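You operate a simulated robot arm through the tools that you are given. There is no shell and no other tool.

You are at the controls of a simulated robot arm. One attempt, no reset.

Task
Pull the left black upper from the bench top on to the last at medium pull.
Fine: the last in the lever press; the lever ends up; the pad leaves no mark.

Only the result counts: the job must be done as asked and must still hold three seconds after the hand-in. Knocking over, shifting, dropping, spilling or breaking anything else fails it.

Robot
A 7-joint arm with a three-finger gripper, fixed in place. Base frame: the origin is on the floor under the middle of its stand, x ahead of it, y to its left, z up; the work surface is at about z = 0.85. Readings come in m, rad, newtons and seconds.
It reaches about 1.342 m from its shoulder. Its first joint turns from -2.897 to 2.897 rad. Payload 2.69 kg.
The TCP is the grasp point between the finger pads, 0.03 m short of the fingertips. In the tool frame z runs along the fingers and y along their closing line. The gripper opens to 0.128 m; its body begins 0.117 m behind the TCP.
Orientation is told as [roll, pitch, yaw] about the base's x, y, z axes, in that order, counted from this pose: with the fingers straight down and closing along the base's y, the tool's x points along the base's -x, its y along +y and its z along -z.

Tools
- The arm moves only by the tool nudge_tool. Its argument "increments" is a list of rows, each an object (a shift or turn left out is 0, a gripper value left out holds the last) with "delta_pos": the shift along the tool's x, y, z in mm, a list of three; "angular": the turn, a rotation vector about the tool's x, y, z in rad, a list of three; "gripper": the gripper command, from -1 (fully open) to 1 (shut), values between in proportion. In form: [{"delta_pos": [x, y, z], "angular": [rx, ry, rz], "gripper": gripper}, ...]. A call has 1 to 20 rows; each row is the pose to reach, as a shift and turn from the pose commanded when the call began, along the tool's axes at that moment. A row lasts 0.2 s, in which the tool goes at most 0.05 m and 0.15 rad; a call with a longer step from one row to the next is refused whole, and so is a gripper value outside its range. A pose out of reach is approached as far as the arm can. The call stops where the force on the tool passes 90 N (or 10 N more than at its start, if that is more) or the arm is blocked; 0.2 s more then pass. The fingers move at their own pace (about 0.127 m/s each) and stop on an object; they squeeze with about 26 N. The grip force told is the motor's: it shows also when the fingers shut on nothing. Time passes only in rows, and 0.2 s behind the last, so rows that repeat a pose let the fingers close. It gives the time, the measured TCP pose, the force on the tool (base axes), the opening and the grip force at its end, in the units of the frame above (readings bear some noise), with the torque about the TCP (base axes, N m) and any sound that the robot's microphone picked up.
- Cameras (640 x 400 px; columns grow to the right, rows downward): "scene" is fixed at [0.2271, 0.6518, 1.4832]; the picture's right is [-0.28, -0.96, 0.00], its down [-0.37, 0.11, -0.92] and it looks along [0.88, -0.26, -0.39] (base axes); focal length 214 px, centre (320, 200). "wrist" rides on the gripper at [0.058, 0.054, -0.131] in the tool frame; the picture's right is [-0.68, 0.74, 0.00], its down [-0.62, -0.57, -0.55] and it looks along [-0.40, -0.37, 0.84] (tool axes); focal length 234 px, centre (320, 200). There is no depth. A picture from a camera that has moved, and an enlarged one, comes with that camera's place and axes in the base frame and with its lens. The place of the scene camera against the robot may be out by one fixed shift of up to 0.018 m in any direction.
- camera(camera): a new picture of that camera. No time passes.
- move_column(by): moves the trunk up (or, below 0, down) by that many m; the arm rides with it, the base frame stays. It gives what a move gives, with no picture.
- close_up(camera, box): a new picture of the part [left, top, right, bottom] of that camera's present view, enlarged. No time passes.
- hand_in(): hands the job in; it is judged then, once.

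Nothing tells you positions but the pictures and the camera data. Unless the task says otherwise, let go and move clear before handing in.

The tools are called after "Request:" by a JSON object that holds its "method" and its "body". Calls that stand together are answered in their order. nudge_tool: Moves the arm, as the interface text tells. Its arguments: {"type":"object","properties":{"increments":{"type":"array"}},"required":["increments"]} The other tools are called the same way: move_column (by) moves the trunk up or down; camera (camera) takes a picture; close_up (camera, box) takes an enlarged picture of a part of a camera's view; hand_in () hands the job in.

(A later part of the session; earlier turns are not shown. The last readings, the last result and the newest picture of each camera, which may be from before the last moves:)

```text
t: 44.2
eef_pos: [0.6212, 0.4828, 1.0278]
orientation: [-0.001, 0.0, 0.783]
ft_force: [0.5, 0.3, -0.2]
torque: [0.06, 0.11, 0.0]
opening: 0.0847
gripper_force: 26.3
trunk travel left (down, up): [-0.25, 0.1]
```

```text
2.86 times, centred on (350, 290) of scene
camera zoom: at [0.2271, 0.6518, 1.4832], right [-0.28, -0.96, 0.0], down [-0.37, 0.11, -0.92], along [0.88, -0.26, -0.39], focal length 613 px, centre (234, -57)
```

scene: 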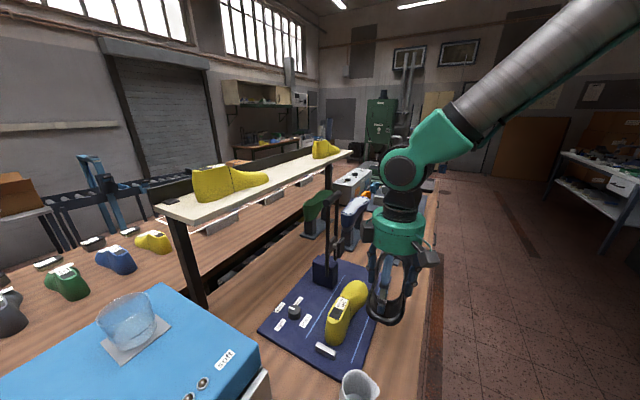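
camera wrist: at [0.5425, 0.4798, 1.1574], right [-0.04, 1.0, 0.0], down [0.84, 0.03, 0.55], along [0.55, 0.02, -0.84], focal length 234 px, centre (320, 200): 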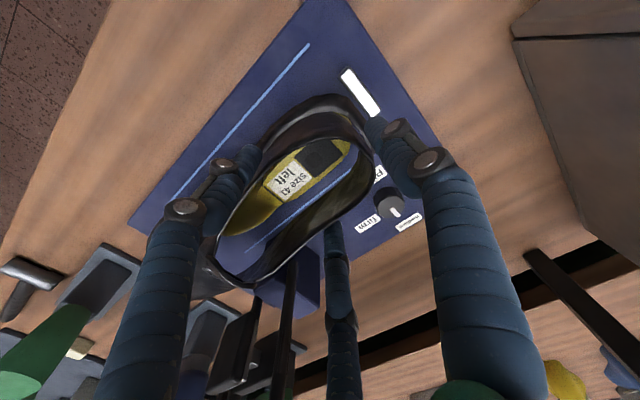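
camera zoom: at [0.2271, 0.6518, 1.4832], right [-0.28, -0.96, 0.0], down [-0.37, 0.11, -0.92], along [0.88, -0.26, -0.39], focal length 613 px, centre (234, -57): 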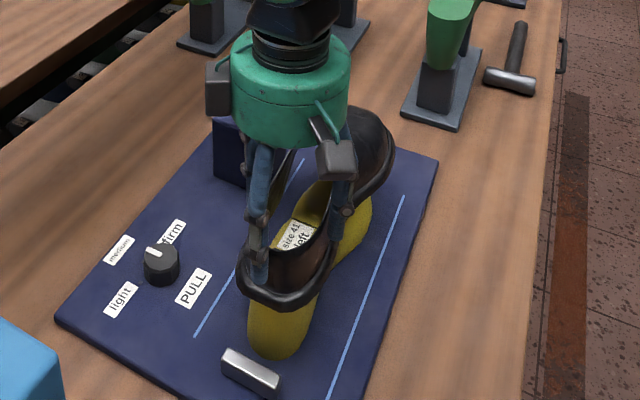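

The opening sits over the cone; the last seems about 5 mm further back than the upper's centre. I'll correct that and begin lowering in small steps, watching the force.

Request:
{"method": "nudge_tool", "body": {"increments": [{"delta_pos": [-6, 0, 0]}, {"delta_pos": [-6, 0, 10]}, {"delta_pos": [-6, 0, 20]}, {"delta_pos": [-6, 0, 30]}, {"delta_pos": [-6, 0, 30]}]}}

Request:
{"method": "close_up", "body": {"camera": "wrist", "box": [190, 80, 450, 330]}}

Request:
{"method": "close_up", "body": {"camera": "scene", "box": [300, 220, 400, 360]}}

```text
t: 45.4
eef_pos: [0.6267, 0.4875, 0.9984]
orientation: [0.0, -0.001, 0.784]
ft_force: [0.3, -0.1, -1.6]
torque: [0.13, 0.11, 0.01]
opening: 0.0847
gripper_force: 26.0
trunk travel left (down, up): [-0.25, 0.1]
```

```text
1.60 times, centred on (320, 205) of wrist
camera zoom: at [0.5474, 0.4839, 1.1282], right [-0.04, 1.0, 0.0], down [0.84, 0.03, 0.55], along [0.55, 0.02, -0.84], focal length 375 px, centre (320, 192)
```

zoom: 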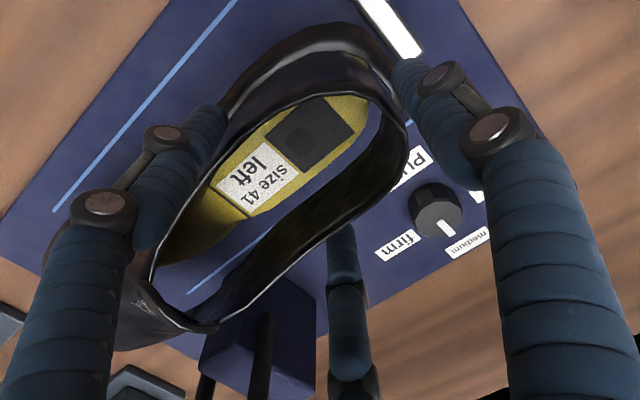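

```text
2.86 times, centred on (350, 290) of scene
camera zoom: at [0.2271, 0.6518, 1.4832], right [-0.28, -0.96, 0.0], down [-0.37, 0.11, -0.92], along [0.88, -0.26, -0.39], focal length 613 px, centre (234, -57)
```

zoom: 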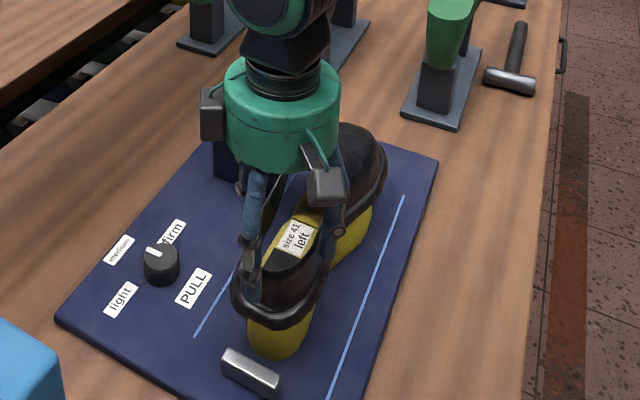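

Alignment looks good from both cameras with no contact force yet. I'll continue lowering in small steps.

Request:
{"method": "nudge_tool", "body": {"increments": [{"delta_pos": [0, 0, 8]}, {"delta_pos": [0, 0, 16]}, {"delta_pos": [0, 0, 24]}, {"delta_pos": [0, 0, 32]}, {"delta_pos": [0, 0, 32]}]}}

Request:
{"method": "close_up", "body": {"camera": "wrist", "box": [190, 80, 450, 330]}}

Request:
{"method": "close_up", "body": {"camera": "scene", "box": [300, 220, 400, 360]}}

```text
t: 46.6
eef_pos: [0.626, 0.4884, 0.9663]
orientation: [0.001, 0.0, 0.785]
ft_force: [1.1, -0.4, -1.4]
torque: [0.08, 0.07, 0.01]
opening: 0.0849
gripper_force: 26.0
trunk travel left (down, up): [-0.25, 0.1]
```

```text
1.60 times, centred on (320, 205) of wrist
camera zoom: at [0.5465, 0.4847, 1.0961], right [-0.04, 1.0, 0.0], down [0.84, 0.03, 0.55], along [0.55, 0.02, -0.84], focal length 375 px, centre (320, 192)
```

zoom: 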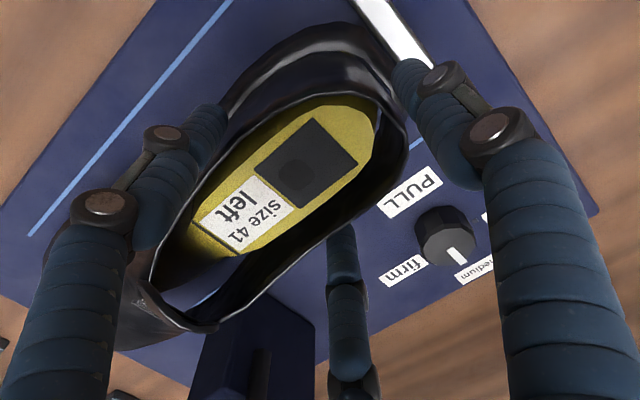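

```text
2.86 times, centred on (350, 290) of scene
camera zoom: at [0.2271, 0.6518, 1.4832], right [-0.28, -0.96, 0.0], down [-0.37, 0.11, -0.92], along [0.88, -0.26, -0.39], focal length 613 px, centre (234, -57)
```

zoom: 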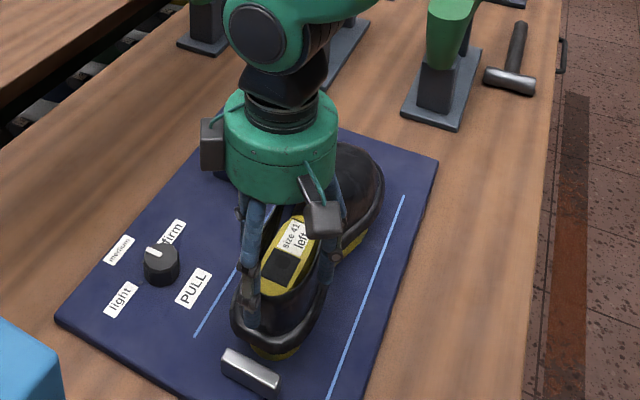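

It slides over the last without load. I'll lower further, carefully because of the small stop block behind the heel finger.

Request:
{"method": "nudge_tool", "body": {"increments": [{"delta_pos": [0, 0, 7]}, {"delta_pos": [0, 0, 14]}, {"delta_pos": [0, 0, 21]}, {"delta_pos": [0, 0, 28]}, {"delta_pos": [0, 0, 34]}, {"delta_pos": [0, 0, 34]}]}}

Request:
{"method": "close_up", "body": {"camera": "wrist", "box": [190, 40, 450, 290]}}

Request:
{"method": "close_up", "body": {"camera": "scene", "box": [310, 250, 400, 360]}}

```text
t: 48.0
eef_pos: [0.6266, 0.487, 0.9316]
orientation: [0.0, 0.001, 0.783]
ft_force: [-2.2, -3.4, -1.1]
torque: [0.01, 0.15, -0.29]
opening: 0.0846
gripper_force: 25.6
trunk travel left (down, up): [-0.25, 0.1]
```

```text
1.60 times, centred on (320, 165) of wrist
camera zoom: at [0.547, 0.484, 1.0608], right [-0.04, 1.0, 0.0], down [0.84, 0.03, 0.55], along [0.55, 0.02, -0.84], focal length 375 px, centre (320, 256)
```

zoom: 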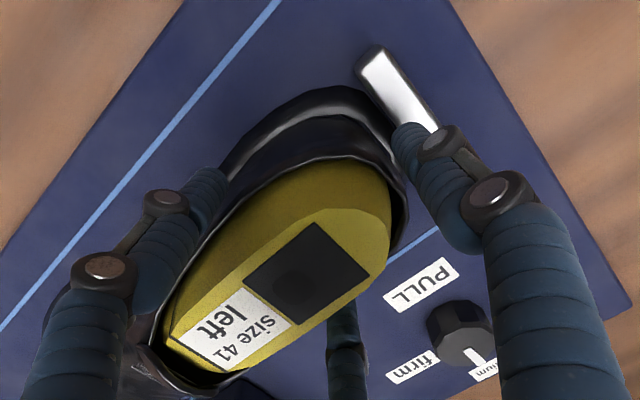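

```text
3.64 times, centred on (355, 305) of scene
camera zoom: at [0.2271, 0.6518, 1.4832], right [-0.28, -0.96, 0.0], down [-0.37, 0.11, -0.92], along [0.88, -0.26, -0.39], focal length 780 px, centre (193, -182)
```

zoom: 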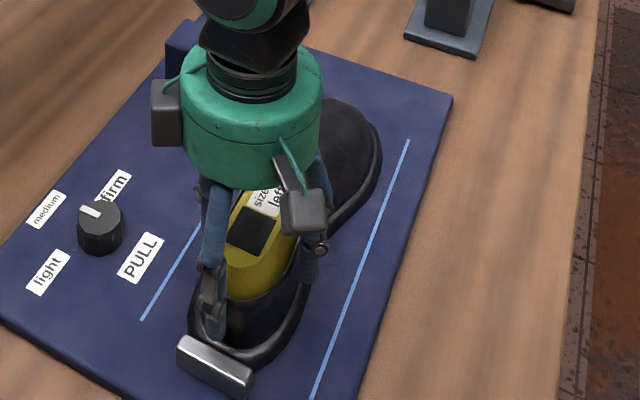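

Nearly down: only about 4 N sideways. I'll ease 2 mm towards the front and 1 mm towards the toe while lowering the last centimetre.

Request:
{"method": "nudge_tool", "body": {"increments": [{"delta_pos": [2, -1, 0]}, {"delta_pos": [2, -1, 3]}, {"delta_pos": [2, -1, 6]}, {"delta_pos": [2, -1, 6]}]}}

Request:
{"method": "close_up", "body": {"camera": "scene", "box": [310, 250, 400, 360]}}

```text
t: 49.0
eef_pos: [0.6267, 0.4855, 0.9286]
orientation: [-0.002, -0.005, 0.784]
ft_force: [-5.8, 6.4, 28.6]
torque: [-0.37, -0.26, 0.08]
opening: 0.0849
gripper_force: 25.5
trunk travel left (down, up): [-0.25, 0.1]
```

```text
3.64 times, centred on (355, 305) of scene
camera zoom: at [0.2271, 0.6518, 1.4832], right [-0.28, -0.96, 0.0], down [-0.37, 0.11, -0.92], along [0.88, -0.26, -0.39], focal length 780 px, centre (193, -182)
```

zoom: 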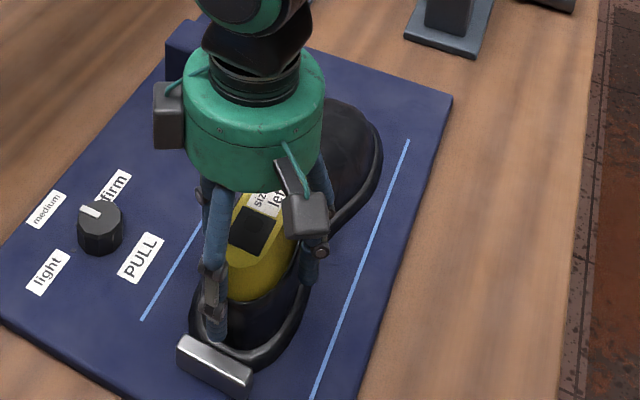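

The upper has bottomed (about 29 N up). I'll back off 1–2 mm to take the load off, then open the fingers gently.

Request:
{"method": "nudge_tool", "body": {"increments": [{"delta_pos": [0, 1.5, -2]}, {"delta_pos": [0, 1.5, -2]}]}}

```text
t: 49.6
eef_pos: [0.6243, 0.4861, 0.9284]
orientation: [-0.002, -0.003, 0.784]
ft_force: [7.4, 2.8, 21.7]
torque: [-0.2, -0.83, 0.17]
opening: 0.0849
gripper_force: 26.1
trunk travel left (down, up): [-0.25, 0.1]
```

Request:
{"method": "nudge_tool", "body": {"increments": [{"delta_pos": [0, 0, -2]}, {"delta_pos": [0, 0, -4]}, {"delta_pos": [0, 0, -4]}]}}

Request:
{"method": "close_up", "body": {"camera": "wrist", "box": [190, 40, 450, 290]}}

```text
t: 50.4
eef_pos: [0.6232, 0.4867, 0.9273]
orientation: [0.0, 0.004, 0.783]
ft_force: [-0.4, 0.5, -0.5]
torque: [0.06, 0.05, -0.01]
opening: 0.0847
gripper_force: 26.1
trunk travel left (down, up): [-0.25, 0.1]
```

```text
1.60 times, centred on (320, 165) of wrist
camera zoom: at [0.5441, 0.4826, 1.0587], right [-0.04, 1.0, 0.0], down [0.84, 0.04, 0.55], along [0.55, 0.02, -0.84], focal length 375 px, centre (320, 256)
```

zoom: 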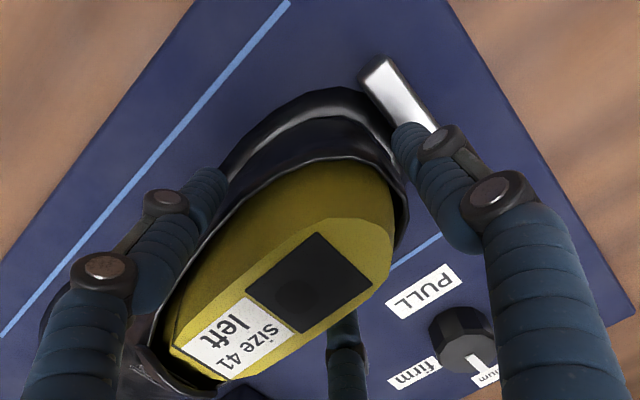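

No load now. I'll open the fingers slowly and let the upper rest on the last.

Request:
{"method": "nudge_tool", "body": {"increments": [{"gripper": -0.2}, {"gripper": -0.35}, {"gripper": -0.45}, {"gripper": -0.55}, {"gripper": -0.65}, {"gripper": -0.75}, {"gripper": -0.75}]}}

Request:
{"method": "close_up", "body": {"camera": "wrist", "box": [190, 40, 450, 290]}}

Request:
{"method": "close_up", "body": {"camera": "scene", "box": [310, 250, 400, 360]}}

```text
t: 52.0
eef_pos: [0.6251, 0.4865, 0.9297]
orientation: [0.0, 0.0, 0.783]
ft_force: [0.3, 0.2, 0.0]
torque: [0.01, -0.04, -0.02]
opening: 0.1122
gripper_force: 0.1
trunk travel left (down, up): [-0.25, 0.1]
```

```text
1.60 times, centred on (320, 165) of wrist
camera zoom: at [0.5452, 0.4833, 1.0604], right [-0.04, 1.0, 0.0], down [0.84, 0.03, 0.55], along [0.55, 0.02, -0.84], focal length 375 px, centre (320, 256)
```

zoom: 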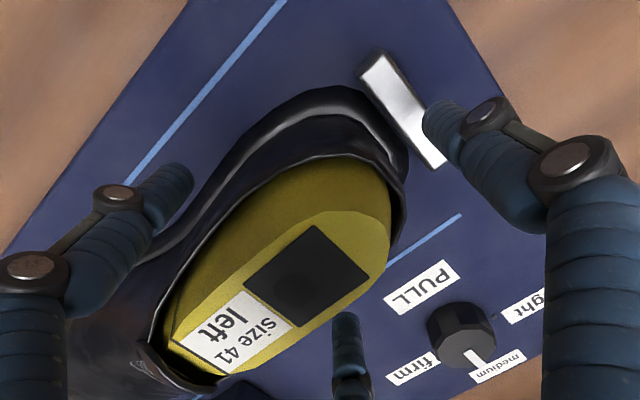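

```text
3.64 times, centred on (355, 305) of scene
camera zoom: at [0.2271, 0.6518, 1.4832], right [-0.28, -0.96, 0.0], down [-0.37, 0.11, -0.92], along [0.88, -0.26, -0.39], focal length 780 px, centre (193, -182)
```

zoom: 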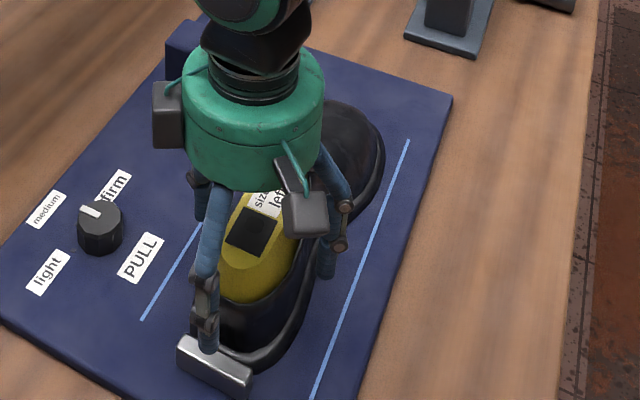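

The upper rests on the last. I'll lift straight up clear of it and inspect.

Request:
{"method": "nudge_tool", "body": {"increments": [{"delta_pos": [0, 0, -20]}, {"delta_pos": [0, 0, -50]}, {"delta_pos": [0, 0, -90]}, {"delta_pos": [0, 0, -130]}, {"delta_pos": [0, 0, -170]}, {"delta_pos": [0, 0, -210]}, {"delta_pos": [20, 20, -250]}, {"delta_pos": [50, 40, -280]}]}}

Request:
{"method": "camera", "body": {"camera": "wrist"}}

Request:
{"method": "camera", "body": {"camera": "scene"}}

Request:
{"method": "close_up", "body": {"camera": "scene", "box": [280, 200, 400, 360]}}

```text
t: 53.8
eef_pos: [0.556, 0.4788, 1.2104]
orientation: [-0.003, 0.0, 0.783]
ft_force: [-0.8, -0.6, 0.7]
torque: [0.03, -0.05, -0.06]
opening: 0.1122
gripper_force: 0.1
trunk travel left (down, up): [-0.25, 0.1]
```

```text
taken
camera wrist: at [0.4765, 0.4754, 1.3399], right [-0.04, 1.0, 0.0], down [0.84, 0.03, 0.55], along [0.55, 0.02, -0.84], focal length 234 px, centre (320, 200)
```

wrist: 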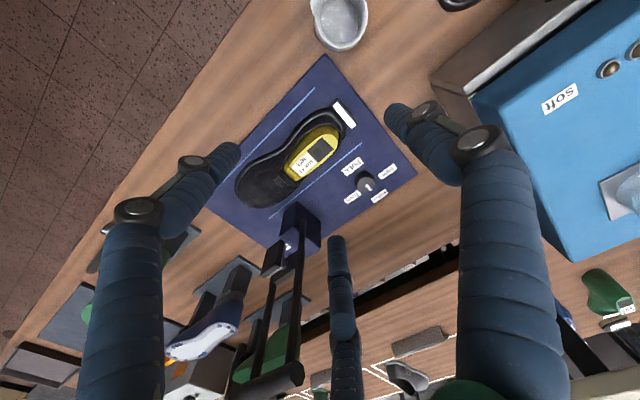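

```text
taken
```

scene: 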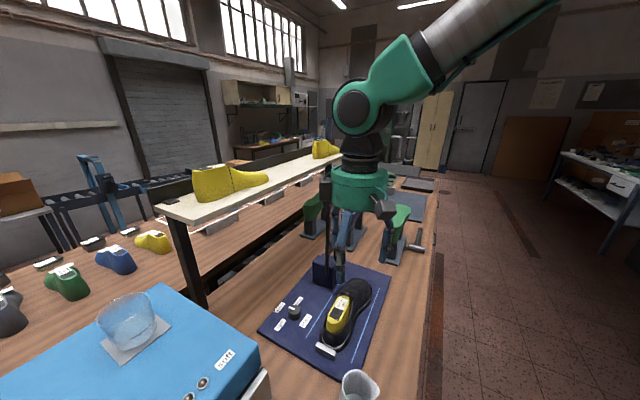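

```text
2.50 times, centred on (340, 280) of scene
camera zoom: at [0.2271, 0.6518, 1.4832], right [-0.28, -0.96, 0.0], down [-0.37, 0.11, -0.92], along [0.88, -0.26, -0.39], focal length 536 px, centre (270, 0)
```

zoom: 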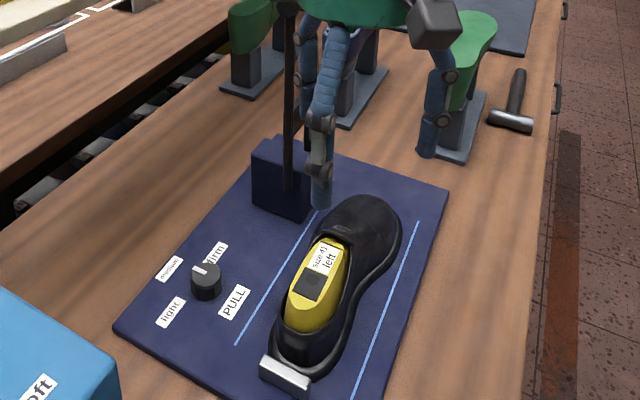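

Request:
{"method": "close_up", "body": {"camera": "wrist", "box": [200, 50, 430, 260]}}

Request:
{"method": "close_up", "body": {"camera": "wrist", "box": [210, 190, 360, 400]}}

```text
1.90 times, centred on (315, 155) of wrist
camera zoom: at [0.4765, 0.4754, 1.3399], right [-0.04, 1.0, 0.0], down [0.84, 0.03, 0.55], along [0.55, 0.02, -0.84], focal length 446 px, centre (330, 286)
```

zoom: 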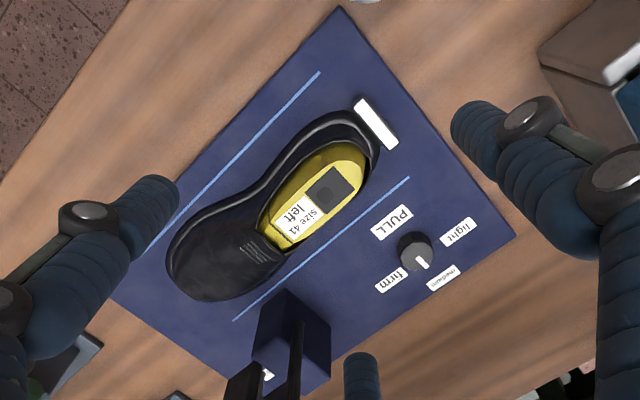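

```text
1.90 times, centred on (285, 295) of wrist
camera zoom: at [0.4765, 0.4754, 1.3399], right [-0.04, 1.0, 0.0], down [0.84, 0.03, 0.55], along [0.55, 0.02, -0.84], focal length 446 px, centre (387, 19)
```

zoom: 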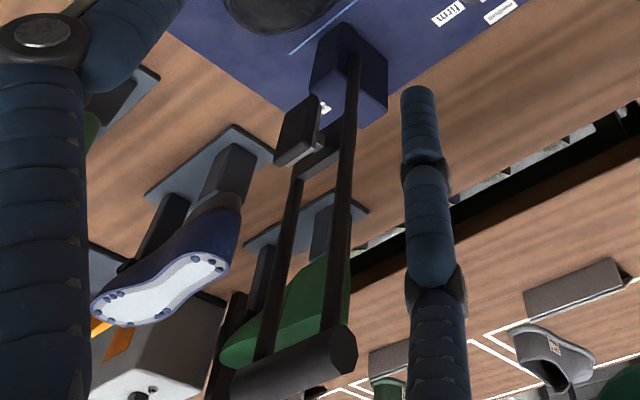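

The upper sits square on the last, between the blue guide lines. Next is the lever: I'll go above its handle bar with the tool turned so that one finger will be behind the bar (between its two arms) and two in front, and measure the bar.

Request:
{"method": "nudge_tool", "body": {"increments": [{"delta_pos": [0, 0, -38]}, {"delta_pos": [0, 0, -76]}, {"delta_pos": [0, 0, -114]}, {"delta_pos": [0, 0, -150]}, {"delta_pos": [-20, -30, -150], "angular": [0, 0, -0.07]}, {"delta_pos": [-40, -60, -150], "angular": [0, 0, -0.14]}, {"delta_pos": [-60, -90, -150], "angular": [0, 0, -0.21]}, {"delta_pos": [-80, -120, -150], "angular": [0, 0, -0.28]}, {"delta_pos": [-100, -150, -150], "angular": [0, 0, -0.35]}, {"delta_pos": [-120, -180, -150], "angular": [0, 0, -0.42]}, {"delta_pos": [-140, -210, -150], "angular": [0, 0, -0.48]}, {"delta_pos": [-160, -242, -150], "angular": [0, 0, -0.526]}, {"delta_pos": [-160, -242, -150], "angular": [0, 0, -0.526]}]}}

Request:
{"method": "camera", "body": {"camera": "wrist"}}

Request:
{"method": "camera", "body": {"camera": "scene"}}

```text
t: 56.6
eef_pos: [0.8448, 0.4195, 1.3656]
orientation: [-0.001, 0.0, 1.31]
ft_force: [-0.5, 0.1, 0.8]
torque: [0.02, 0.0, -0.01]
opening: 0.1122
gripper_force: 0.0
trunk travel left (down, up): [-0.25, 0.1]
```

```text
taken
camera wrist: at [0.7781, 0.378, 1.4953], right [-0.54, 0.84, 0.0], down [0.71, 0.45, 0.55], along [0.46, 0.29, -0.84], focal length 234 px, centre (320, 200)
```

wrist: 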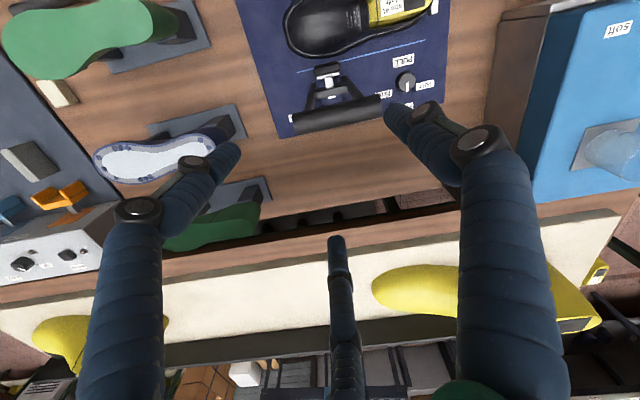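

```text
taken
```

scene: 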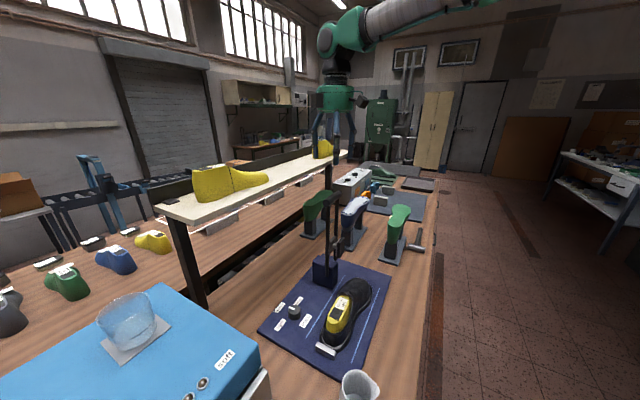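

Request:
{"method": "close_up", "body": {"camera": "wrist", "box": [270, 40, 430, 150]}}

Request:
{"method": "close_up", "body": {"camera": "wrist", "box": [240, 0, 450, 145]}}

Request:
{"method": "close_up", "body": {"camera": "scene", "box": [290, 140, 400, 350]}}

```text
3.64 times, centred on (350, 95) of wrist
camera zoom: at [0.7781, 0.378, 1.4953], right [-0.54, 0.84, 0.0], down [0.71, 0.45, 0.55], along [0.46, 0.29, -0.84], focal length 852 px, centre (211, 582)
```

zoom: 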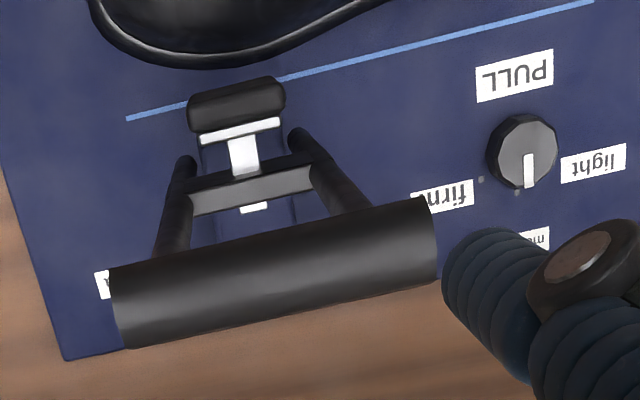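

```text
2.76 times, centred on (345, 72) of wrist
camera zoom: at [0.7781, 0.378, 1.4953], right [-0.54, 0.84, 0.0], down [0.71, 0.45, 0.55], along [0.46, 0.29, -0.84], focal length 646 px, centre (251, 552)
```

zoom: 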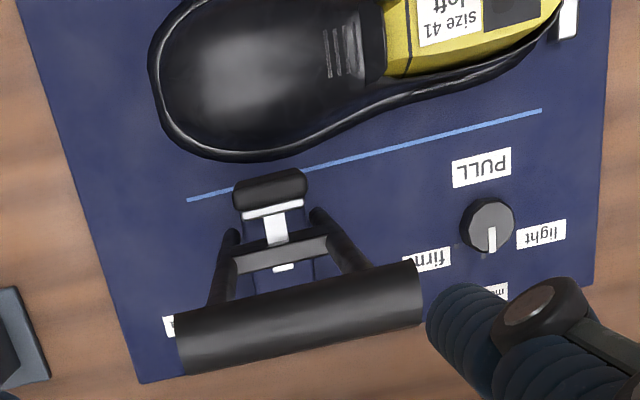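

```text
1.90 times, centred on (345, 245) of scene
camera zoom: at [0.2271, 0.6518, 1.4832], right [-0.28, -0.96, 0.0], down [-0.37, 0.11, -0.92], along [0.88, -0.26, -0.39], focal length 408 px, centre (272, 114)
```

zoom: 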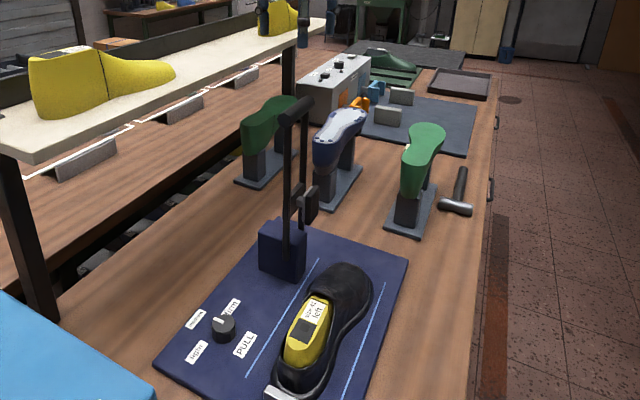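

Now I have a clear view: handle bar (about 25 mm thick, 100 mm long) at (0.822, 0.428, 1.225), with arms vertical and the pad facing the upper. I'll centre over it, and come down to just above to verify alignment.

Request:
{"method": "nudge_tool", "body": {"increments": [{"delta_pos": [5, 28, 0]}, {"delta_pos": [5, 28, 25]}, {"delta_pos": [5, 28, 50]}, {"delta_pos": [5, 28, 70]}, {"delta_pos": [5, 28, 70]}]}}

Request:
{"method": "camera", "body": {"camera": "wrist"}}

Request:
{"method": "close_up", "body": {"camera": "scene", "box": [280, 70, 420, 250]}}

```text
t: 57.8
eef_pos: [0.8178, 0.4213, 1.2912]
orientation: [0.0, 0.001, 1.309]
ft_force: [-0.1, 0.9, -0.3]
torque: [0.0, 0.02, -0.01]
opening: 0.112
gripper_force: 0.0
trunk travel left (down, up): [-0.25, 0.1]
```

```text
taken
camera wrist: at [0.7506, 0.379, 1.4209], right [-0.54, 0.84, 0.0], down [0.71, 0.45, 0.55], along [0.46, 0.29, -0.84], focal length 234 px, centre (320, 200)
```

wrist: 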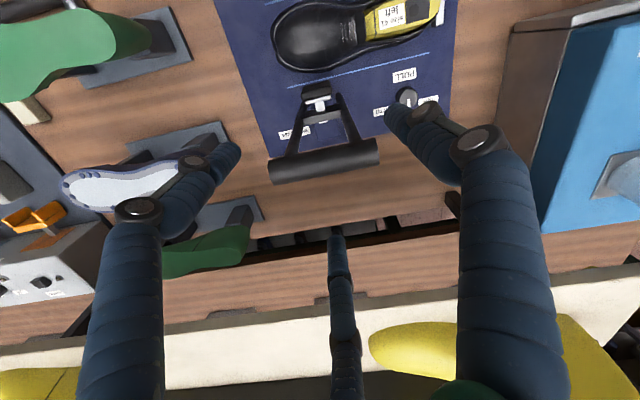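

```text
2.22 times, centred on (350, 160) of scene
camera zoom: at [0.2271, 0.6518, 1.4832], right [-0.28, -0.96, 0.0], down [-0.37, 0.11, -0.92], along [0.88, -0.26, -0.39], focal length 477 px, centre (253, 289)
```

zoom: 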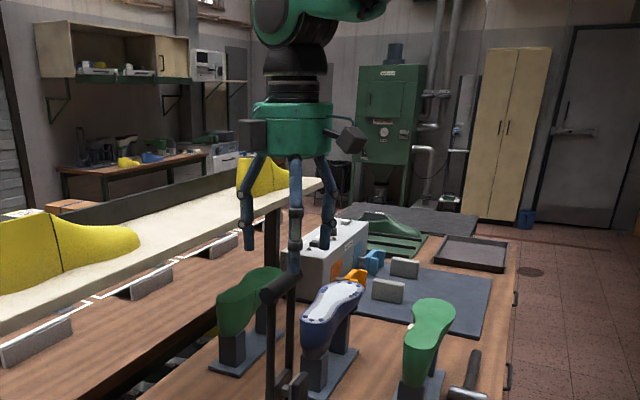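

The bar is right under the gap between the fingers. I'll descend around it and close loosely, leaving a few millimetres of play so the lever can pivot in the fingers.

Request:
{"method": "nudge_tool", "body": {"increments": [{"delta_pos": [1, 4, 16]}, {"delta_pos": [1, 4, 32]}, {"delta_pos": [1, 4, 48]}, {"delta_pos": [1, 4, 63]}, {"delta_pos": [1, 4, 63], "gripper": -0.3}, {"delta_pos": [1, 4, 63], "gripper": 0.0}, {"delta_pos": [1, 4, 63], "gripper": 0.15}, {"delta_pos": [1, 4, 63], "gripper": 0.25}, {"delta_pos": [1, 4, 63], "gripper": 0.25}]}}

Request:
{"method": "camera", "body": {"camera": "wrist"}}

Request:
{"method": "close_up", "body": {"camera": "scene", "box": [280, 100, 400, 300]}}

```text
t: 59.8
eef_pos: [0.8128, 0.4218, 1.2288]
orientation: [-0.001, -0.001, 1.308]
ft_force: [-0.1, -0.2, -0.3]
torque: [0.02, -0.03, -0.02]
opening: 0.0479
gripper_force: 0.1
trunk travel left (down, up): [-0.25, 0.1]
```

```text
taken
camera wrist: at [0.7453, 0.3804, 1.3581], right [-0.54, 0.84, 0.0], down [0.71, 0.45, 0.55], along [0.46, 0.29, -0.84], focal length 234 px, centre (320, 200)
```

wrist: 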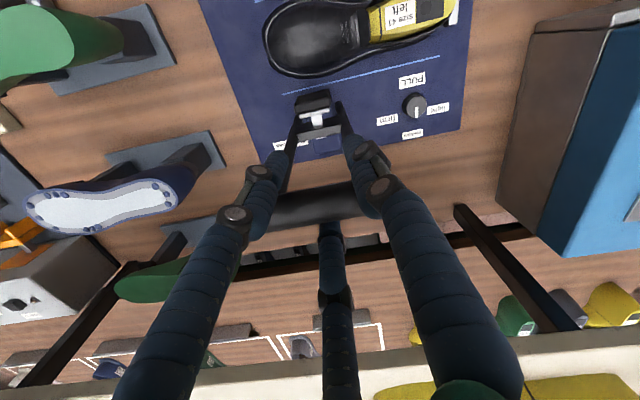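

```text
2.00 times, centred on (340, 200) of scene
camera zoom: at [0.2271, 0.6518, 1.4832], right [-0.28, -0.96, 0.0], down [-0.37, 0.11, -0.92], along [0.88, -0.26, -0.39], focal length 429 px, centre (280, 200)
```

zoom: 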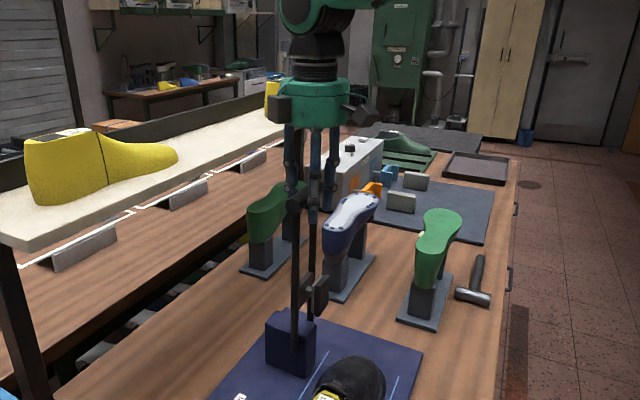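

The bar is caged with no contact force. I'll start the pull gently along its arc (about 10°) and check the lever follows.

Request:
{"method": "nudge_tool", "body": {"increments": [{"delta_pos": [12.3, 7.1, 0.3]}, {"delta_pos": [24.5, 14.2, 1.2]}, {"delta_pos": [36.7, 21.2, 2.8]}, {"delta_pos": [48.8, 28.2, 4.9]}]}}

Request:
{"method": "camera", "body": {"camera": "wrist"}}

Request:
{"method": "close_up", "body": {"camera": "scene", "box": [280, 120, 400, 320]}}

```text
t: 60.8
eef_pos: [0.7734, 0.3843, 1.2235]
orientation: [-0.001, -0.001, 1.309]
ft_force: [-1.5, -1.5, 4.2]
torque: [-0.13, 0.08, -0.03]
opening: 0.0482
gripper_force: 0.5
trunk travel left (down, up): [-0.25, 0.1]
```

```text
taken
camera wrist: at [0.7058, 0.3422, 1.3539], right [-0.54, 0.84, 0.0], down [0.71, 0.45, 0.55], along [0.46, 0.29, -0.84], focal length 234 px, centre (320, 200)
```

wrist: 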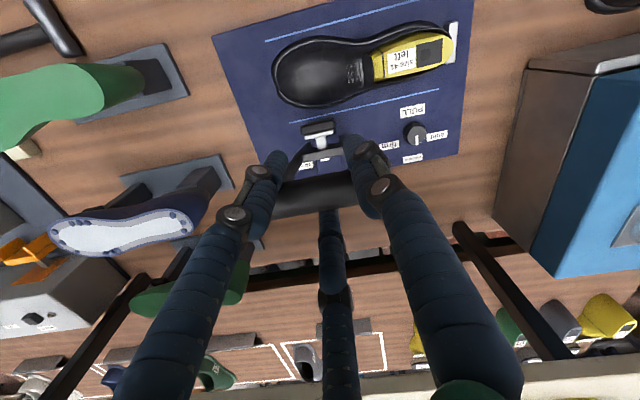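

```text
2.00 times, centred on (340, 220) of scene
camera zoom: at [0.2271, 0.6518, 1.4832], right [-0.28, -0.96, 0.0], down [-0.37, 0.11, -0.92], along [0.88, -0.26, -0.39], focal length 429 px, centre (280, 160)
```

zoom: 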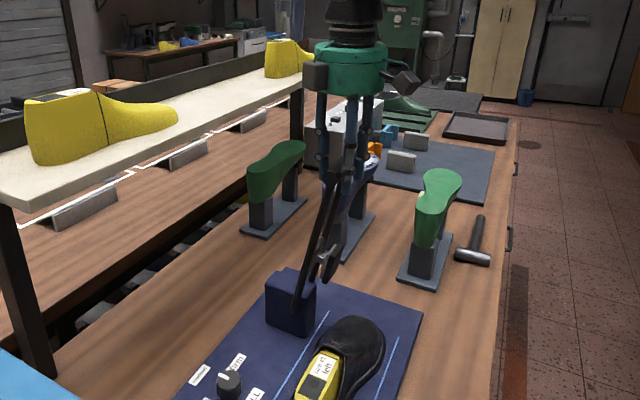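

The lever follows lightly. I'll continue along the arc to about 40°, slowly, still well before the pad reaches the upper.

Request:
{"method": "nudge_tool", "body": {"increments": [{"delta_pos": [12, 7, 2.8]}, {"delta_pos": [24, 13.9, 6.2]}, {"delta_pos": [35.7, 20.7, 10.1]}, {"delta_pos": [47.4, 27.4, 14.7]}, {"delta_pos": [58.9, 34.1, 19.8]}, {"delta_pos": [70.1, 40.6, 25.6]}, {"delta_pos": [81.1, 46.9, 31.8]}, {"delta_pos": [91.8, 53.1, 38.6]}, {"delta_pos": [102.3, 59.2, 46]}, {"delta_pos": [112.5, 65.1, 53.9]}, {"delta_pos": [122.4, 70.8, 62.3]}, {"delta_pos": [132, 76.4, 71.1]}]}}

Request:
{"method": "camera", "body": {"camera": "wrist"}}

Request:
{"method": "close_up", "body": {"camera": "scene", "box": [280, 160, 420, 360]}}

```text
t: 63.4
eef_pos: [0.6646, 0.2745, 1.1524]
orientation: [0.0, -0.001, 1.308]
ft_force: [-1.7, -3.5, 0.1]
torque: [-0.06, 0.07, 0.03]
opening: 0.0486
gripper_force: 1.0
trunk travel left (down, up): [-0.25, 0.1]
```

```text
taken
camera wrist: at [0.5972, 0.2323, 1.2823], right [-0.54, 0.84, 0.0], down [0.71, 0.45, 0.55], along [0.46, 0.29, -0.84], focal length 234 px, centre (320, 200)
```

wrist: 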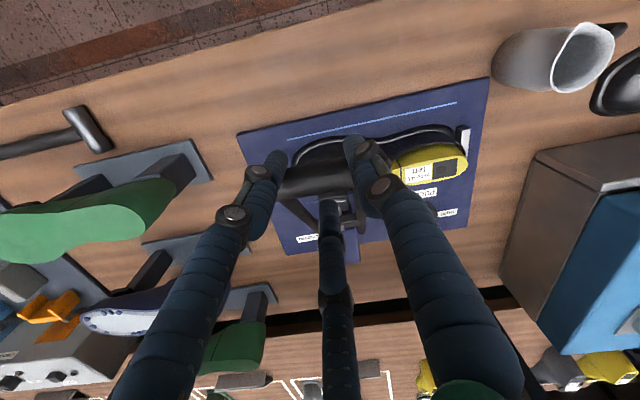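

```text
2.00 times, centred on (350, 260) of scene
camera zoom: at [0.2271, 0.6518, 1.4832], right [-0.28, -0.96, 0.0], down [-0.37, 0.11, -0.92], along [0.88, -0.26, -0.39], focal length 429 px, centre (260, 80)
```

zoom: 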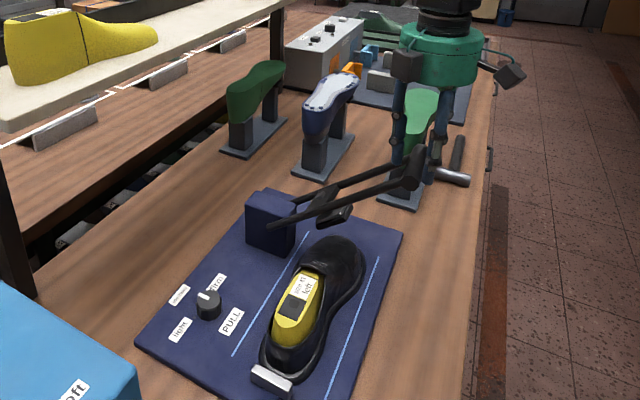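

The lever is at roughly 40° and resting lightly on the front fingers under its own weight. I'll continue slowly to about 50°.

Request:
{"method": "nudge_tool", "body": {"increments": [{"delta_pos": [4.6, 2.7, 4.7]}, {"delta_pos": [9.3, 5.4, 9.4]}, {"delta_pos": [13.7, 7.9, 14.3]}, {"delta_pos": [18.1, 10.5, 19.2]}, {"delta_pos": [22.4, 13, 24.3]}, {"delta_pos": [26.6, 15.4, 29.4]}, {"delta_pos": [30.7, 17.8, 34.7]}, {"delta_pos": [34.7, 20.1, 40.1]}]}}

Request:
{"method": "close_up", "body": {"camera": "scene", "box": [300, 220, 420, 350]}}

Request:
{"method": "close_up", "body": {"camera": "wrist", "box": [230, 80, 480, 280]}}

```text
t: 65.2
eef_pos: [0.6359, 0.2464, 1.1116]
orientation: [0.002, 0.003, 1.31]
ft_force: [-0.2, 0.3, 0.0]
torque: [0.04, 0.06, 0.01]
opening: 0.048
gripper_force: 0.1
trunk travel left (down, up): [-0.25, 0.1]
```

```text
3.08 times, centred on (360, 285) of scene
camera zoom: at [0.2271, 0.6518, 1.4832], right [-0.28, -0.96, 0.0], down [-0.37, 0.11, -0.92], along [0.88, -0.26, -0.39], focal length 660 px, centre (197, -62)
```

zoom: 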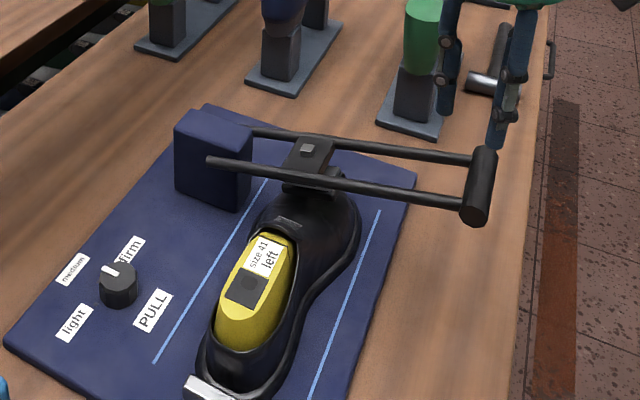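

```text
2.00 times, centred on (355, 180) of wrist
camera zoom: at [0.5693, 0.2036, 1.2419], right [-0.54, 0.84, 0.0], down [0.71, 0.45, 0.55], along [0.46, 0.29, -0.84], focal length 468 px, centre (250, 240)
```

zoom: 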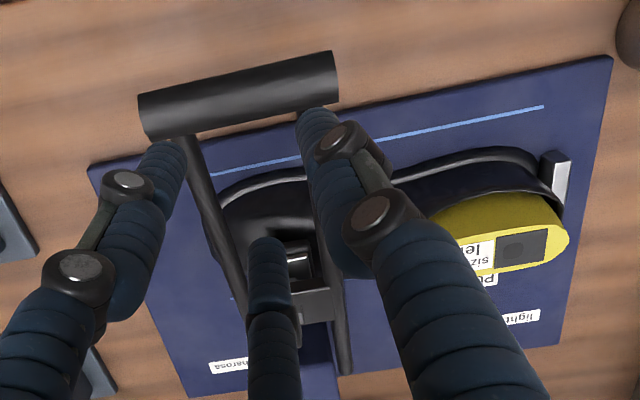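

The handle slipped below my fingertips (its pivot is higher than I estimated) and the lever came to rest with the pad on the upper's vamp, at around 80°. I'll inspect carefully before doing anything else.

Request:
{"method": "close_up", "body": {"camera": "scene", "box": [315, 250, 405, 350]}}

Request:
{"method": "camera", "body": {"camera": "wrist"}}

Request:
{"method": "camera", "body": {"camera": "scene"}}

```text
4.00 times, centred on (360, 300) of scene
camera zoom: at [0.2271, 0.6518, 1.4832], right [-0.28, -0.96, 0.0], down [-0.37, 0.11, -0.92], along [0.88, -0.26, -0.39], focal length 858 px, centre (160, -200)
```

zoom: 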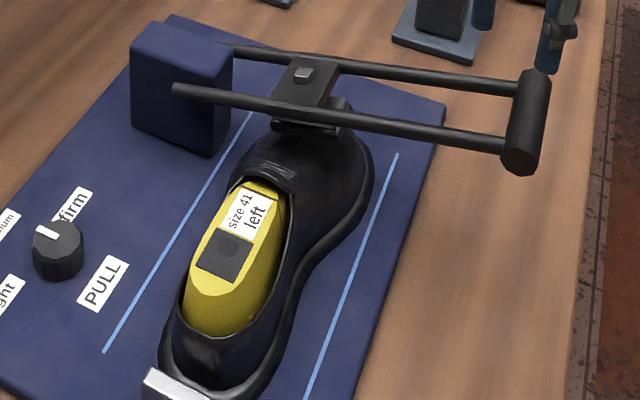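

```text
taken
camera wrist: at [0.5693, 0.2036, 1.2419], right [-0.54, 0.84, 0.0], down [0.71, 0.45, 0.55], along [0.46, 0.29, -0.84], focal length 234 px, centre (320, 200)
```

wrist: 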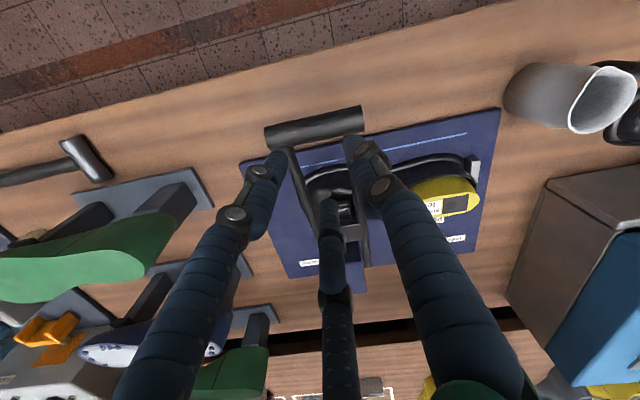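

```text
taken
```

scene: 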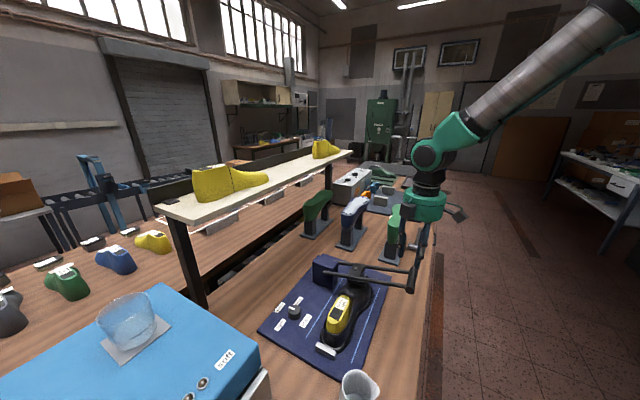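

The upper looks undisturbed and the pad rests on the vamp. I'll now bring the two front fingertips down over the handle bar and press gently in small steps, watching force, angle and any sound.

Request:
{"method": "nudge_tool", "body": {"increments": [{"delta_pos": [-2.6, -1.5, 10]}, {"delta_pos": [-2.6, -1.5, 20]}, {"delta_pos": [-2.6, -1.5, 30]}, {"delta_pos": [-2.6, -1.5, 40]}, {"delta_pos": [-2.6, -1.5, 45]}]}}

Request:
{"method": "camera", "body": {"camera": "wrist"}}

Request:
{"method": "close_up", "body": {"camera": "scene", "box": [315, 220, 445, 340]}}

```text
t: 66.4
eef_pos: [0.6376, 0.25, 1.067]
orientation: [0.0, 0.001, 1.31]
ft_force: [0.3, 0.1, -0.5]
torque: [0.04, -0.02, 0.0]
opening: 0.0482
gripper_force: 0.0
trunk travel left (down, up): [-0.25, 0.1]
```

```text
taken
camera wrist: at [0.5711, 0.2075, 1.1966], right [-0.54, 0.84, 0.0], down [0.71, 0.45, 0.55], along [0.46, 0.29, -0.84], focal length 234 px, centre (320, 200)
```

wrist: 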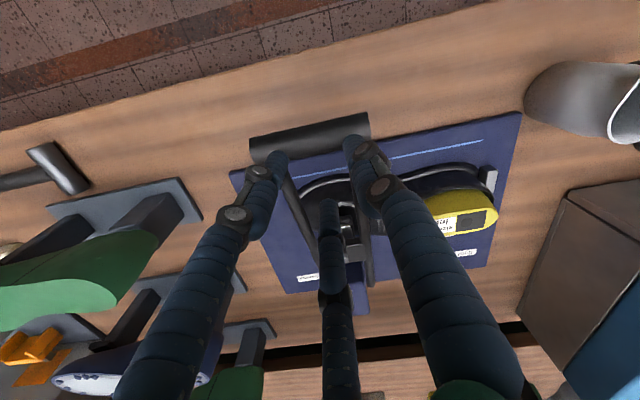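

```text
3.33 times, centred on (380, 280) of scene
camera zoom: at [0.2271, 0.6518, 1.4832], right [-0.28, -0.96, 0.0], down [-0.37, 0.11, -0.92], along [0.88, -0.26, -0.39], focal length 715 px, centre (120, -67)
```

zoom: 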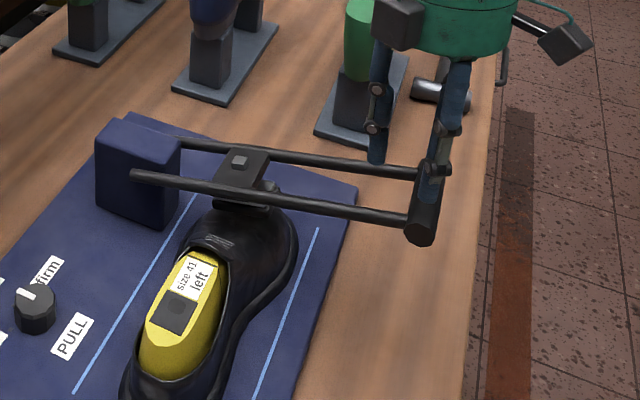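

Request:
{"method": "nudge_tool", "body": {"increments": [{"delta_pos": [0, 0, 3]}, {"delta_pos": [0, 0, 6]}, {"delta_pos": [0, 0, 9]}, {"delta_pos": [0, 0, 11]}]}}

Request:
{"method": "nudge_tool", "body": {"increments": [{"delta_pos": [0, 0, 2]}, {"delta_pos": [0, 0, 4]}]}}

```text
t: 67.4
eef_pos: [0.6383, 0.2491, 1.0581]
orientation: [0.001, 0.001, 1.308]
ft_force: [0.9, 0.4, 0.8]
torque: [0.01, 0.01, -0.02]
opening: 0.048
gripper_force: 0.1
trunk travel left (down, up): [-0.25, 0.1]
```

```text
t: 68.0
eef_pos: [0.638, 0.2511, 1.0536]
orientation: [-0.001, 0.0, 1.31]
ft_force: [-0.2, 0.0, -0.6]
torque: [0.0, -0.02, 0.04]
opening: 0.048
gripper_force: 0.0
trunk travel left (down, up): [-0.25, 0.1]
```

Request:
{"method": "nudge_tool", "body": {"increments": [{"delta_pos": [0, 0, 2]}, {"delta_pos": [0, 0, 4]}]}}

Request:
{"method": "nudge_tool", "body": {"increments": [{"delta_pos": [0, 0, 2]}, {"delta_pos": [0, 0, 4]}]}}

Request:
{"method": "close_up", "body": {"camera": "scene", "box": [315, 220, 445, 340]}}

```text
t: 68.6
eef_pos: [0.6398, 0.2511, 1.05]
orientation: [-0.001, -0.001, 1.309]
ft_force: [-0.2, -0.2, 0.0]
torque: [-0.03, 0.01, 0.0]
opening: 0.0479
gripper_force: 0.1
trunk travel left (down, up): [-0.25, 0.1]
```

```text
t: 69.2
eef_pos: [0.6378, 0.2486, 1.0446]
orientation: [0.0, 0.003, 1.309]
ft_force: [0.9, -0.8, 1.5]
torque: [0.02, 0.06, 0.08]
opening: 0.0482
gripper_force: 0.0
trunk travel left (down, up): [-0.25, 0.1]
```

```text
3.33 times, centred on (380, 280) of scene
camera zoom: at [0.2271, 0.6518, 1.4832], right [-0.28, -0.96, 0.0], down [-0.37, 0.11, -0.92], along [0.88, -0.26, -0.39], focal length 715 px, centre (120, -67)
```

zoom: 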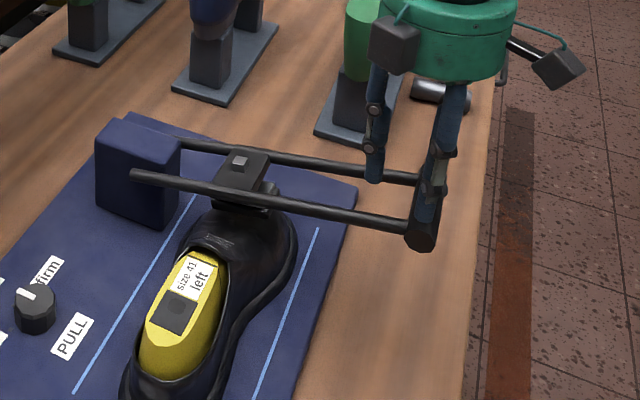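

Request:
{"method": "nudge_tool", "body": {"increments": [{"delta_pos": [0, 0, 1.5]}, {"delta_pos": [0, 0, 3]}]}}

Request:
{"method": "close_up", "body": {"camera": "scene", "box": [315, 220, 445, 340]}}

Request:
{"method": "nudge_tool", "body": {"increments": [{"delta_pos": [0, 0, 1.5]}, {"delta_pos": [0, 0, 3]}]}}

Request:
{"method": "close_up", "body": {"camera": "scene", "box": [315, 220, 445, 340]}}

```text
t: 69.8
eef_pos: [0.6381, 0.2491, 1.0413]
orientation: [-0.002, 0.003, 1.308]
ft_force: [-0.1, -1.8, 1.7]
torque: [0.02, 0.11, 0.0]
opening: 0.0485
gripper_force: 0.5
trunk travel left (down, up): [-0.25, 0.1]
```

```text
3.33 times, centred on (380, 280) of scene
camera zoom: at [0.2271, 0.6518, 1.4832], right [-0.28, -0.96, 0.0], down [-0.37, 0.11, -0.92], along [0.88, -0.26, -0.39], focal length 715 px, centre (120, -67)
```

zoom: 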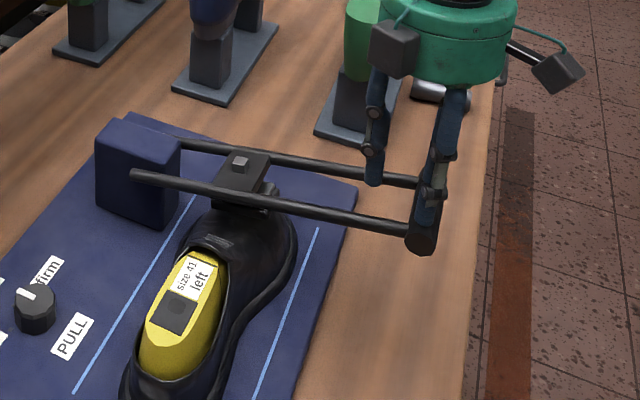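

```text
t: 70.4
eef_pos: [0.6373, 0.2492, 1.0389]
orientation: [-0.001, 0.001, 1.31]
ft_force: [-0.2, -1.3, 3.0]
torque: [-0.01, 0.1, 0.04]
opening: 0.0481
gripper_force: 0.5
trunk travel left (down, up): [-0.25, 0.1]
```

```text
3.33 times, centred on (380, 280) of scene
camera zoom: at [0.2271, 0.6518, 1.4832], right [-0.28, -0.96, 0.0], down [-0.37, 0.11, -0.92], along [0.88, -0.26, -0.39], focal length 715 px, centre (120, -67)
```

zoom: 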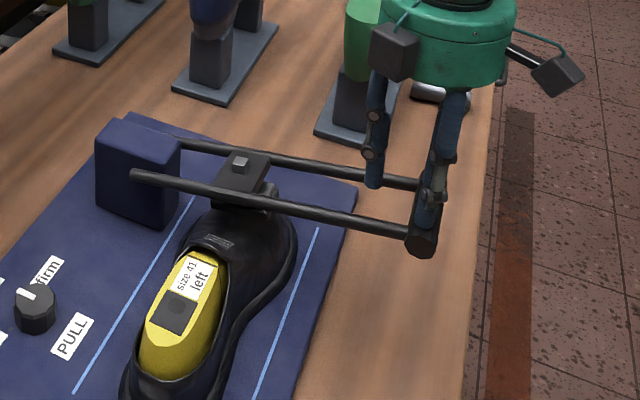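

The lever goes down with only about 3 N. I'll keep pressing in small steps, watching for the force to rise or a sound.

Request:
{"method": "nudge_tool", "body": {"increments": [{"delta_pos": [0, 0, 1.5]}, {"delta_pos": [0, 0, 3]}]}}

Request:
{"method": "nudge_tool", "body": {"increments": [{"delta_pos": [0, 0, 1.5]}, {"delta_pos": [0, 0, 3]}]}}

Request:
{"method": "close_up", "body": {"camera": "scene", "box": [315, 220, 445, 340]}}

```text
t: 71.0
eef_pos: [0.6388, 0.25, 1.0365]
orientation: [0.0, -0.002, 1.309]
ft_force: [-1.0, -0.9, 3.5]
torque: [0.0, 0.15, 0.05]
opening: 0.0488
gripper_force: 0.8
trunk travel left (down, up): [-0.25, 0.1]
```

```text
t: 71.6
eef_pos: [0.6385, 0.2492, 1.0321]
orientation: [-0.001, -0.001, 1.308]
ft_force: [-1.7, 1.0, 3.3]
torque: [0.07, 0.19, -0.05]
opening: 0.0494
gripper_force: 0.6
trunk travel left (down, up): [-0.25, 0.1]
```

```text
3.33 times, centred on (380, 280) of scene
camera zoom: at [0.2271, 0.6518, 1.4832], right [-0.28, -0.96, 0.0], down [-0.37, 0.11, -0.92], along [0.88, -0.26, -0.39], focal length 715 px, centre (120, -67)
```

zoom: 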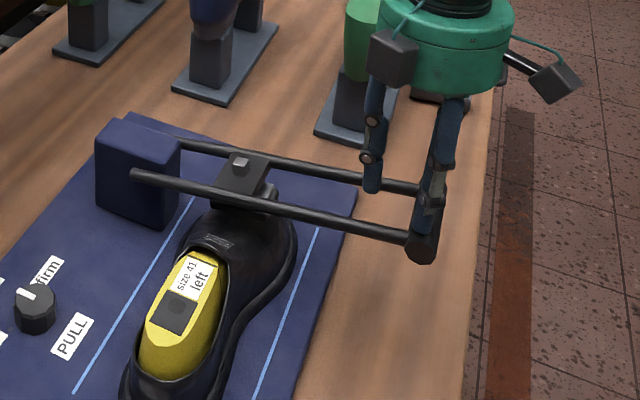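

Request:
{"method": "nudge_tool", "body": {"increments": [{"delta_pos": [0, 0, 1.5]}, {"delta_pos": [0, 0, 3]}]}}

Request:
{"method": "nudge_tool", "body": {"increments": [{"delta_pos": [0, 0, 1.5]}, {"delta_pos": [0, 0, 3]}]}}

Request:
{"method": "camera", "body": {"camera": "wrist"}}

Request:
{"method": "close_up", "body": {"camera": "scene", "box": [315, 220, 445, 340]}}

```text
t: 72.2
eef_pos: [0.637, 0.2494, 1.0302]
orientation: [-0.001, 0.0, 1.311]
ft_force: [-0.5, -1.9, 4.4]
torque: [-0.04, 0.17, 0.08]
opening: 0.0484
gripper_force: 0.1
trunk travel left (down, up): [-0.25, 0.1]
```

```text
t: 72.8
eef_pos: [0.6369, 0.249, 1.0265]
orientation: [-0.001, -0.001, 1.309]
ft_force: [0.0, 0.7, 5.2]
torque: [0.02, 0.18, 0.01]
opening: 0.0482
gripper_force: 0.1
trunk travel left (down, up): [-0.25, 0.1]
```

```text
taken
camera wrist: at [0.5704, 0.2067, 1.157], right [-0.54, 0.84, 0.0], down [0.71, 0.45, 0.55], along [0.46, 0.29, -0.84], focal length 234 px, centre (320, 200)
```

wrist: 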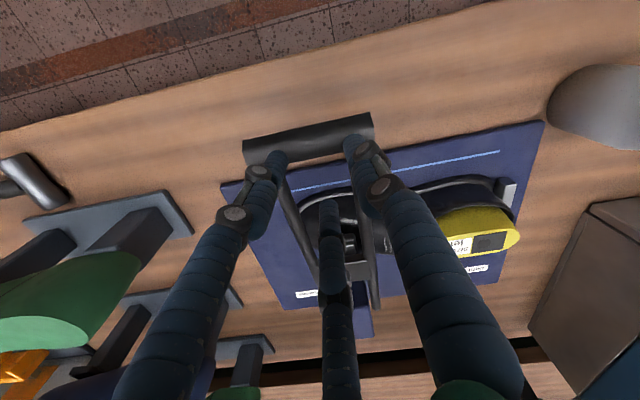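

```text
3.33 times, centred on (380, 280) of scene
camera zoom: at [0.2271, 0.6518, 1.4832], right [-0.28, -0.96, 0.0], down [-0.37, 0.11, -0.92], along [0.88, -0.26, -0.39], focal length 715 px, centre (120, -67)
```

zoom: 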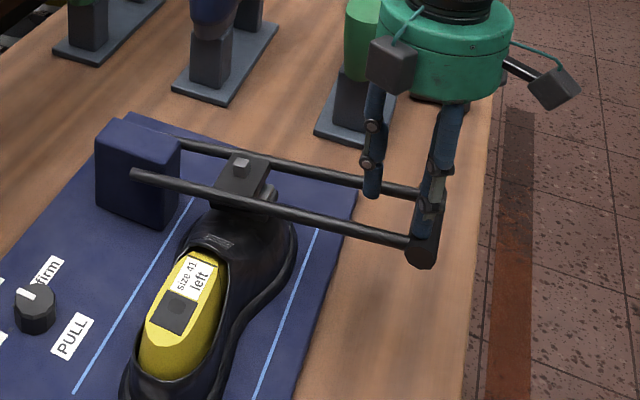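

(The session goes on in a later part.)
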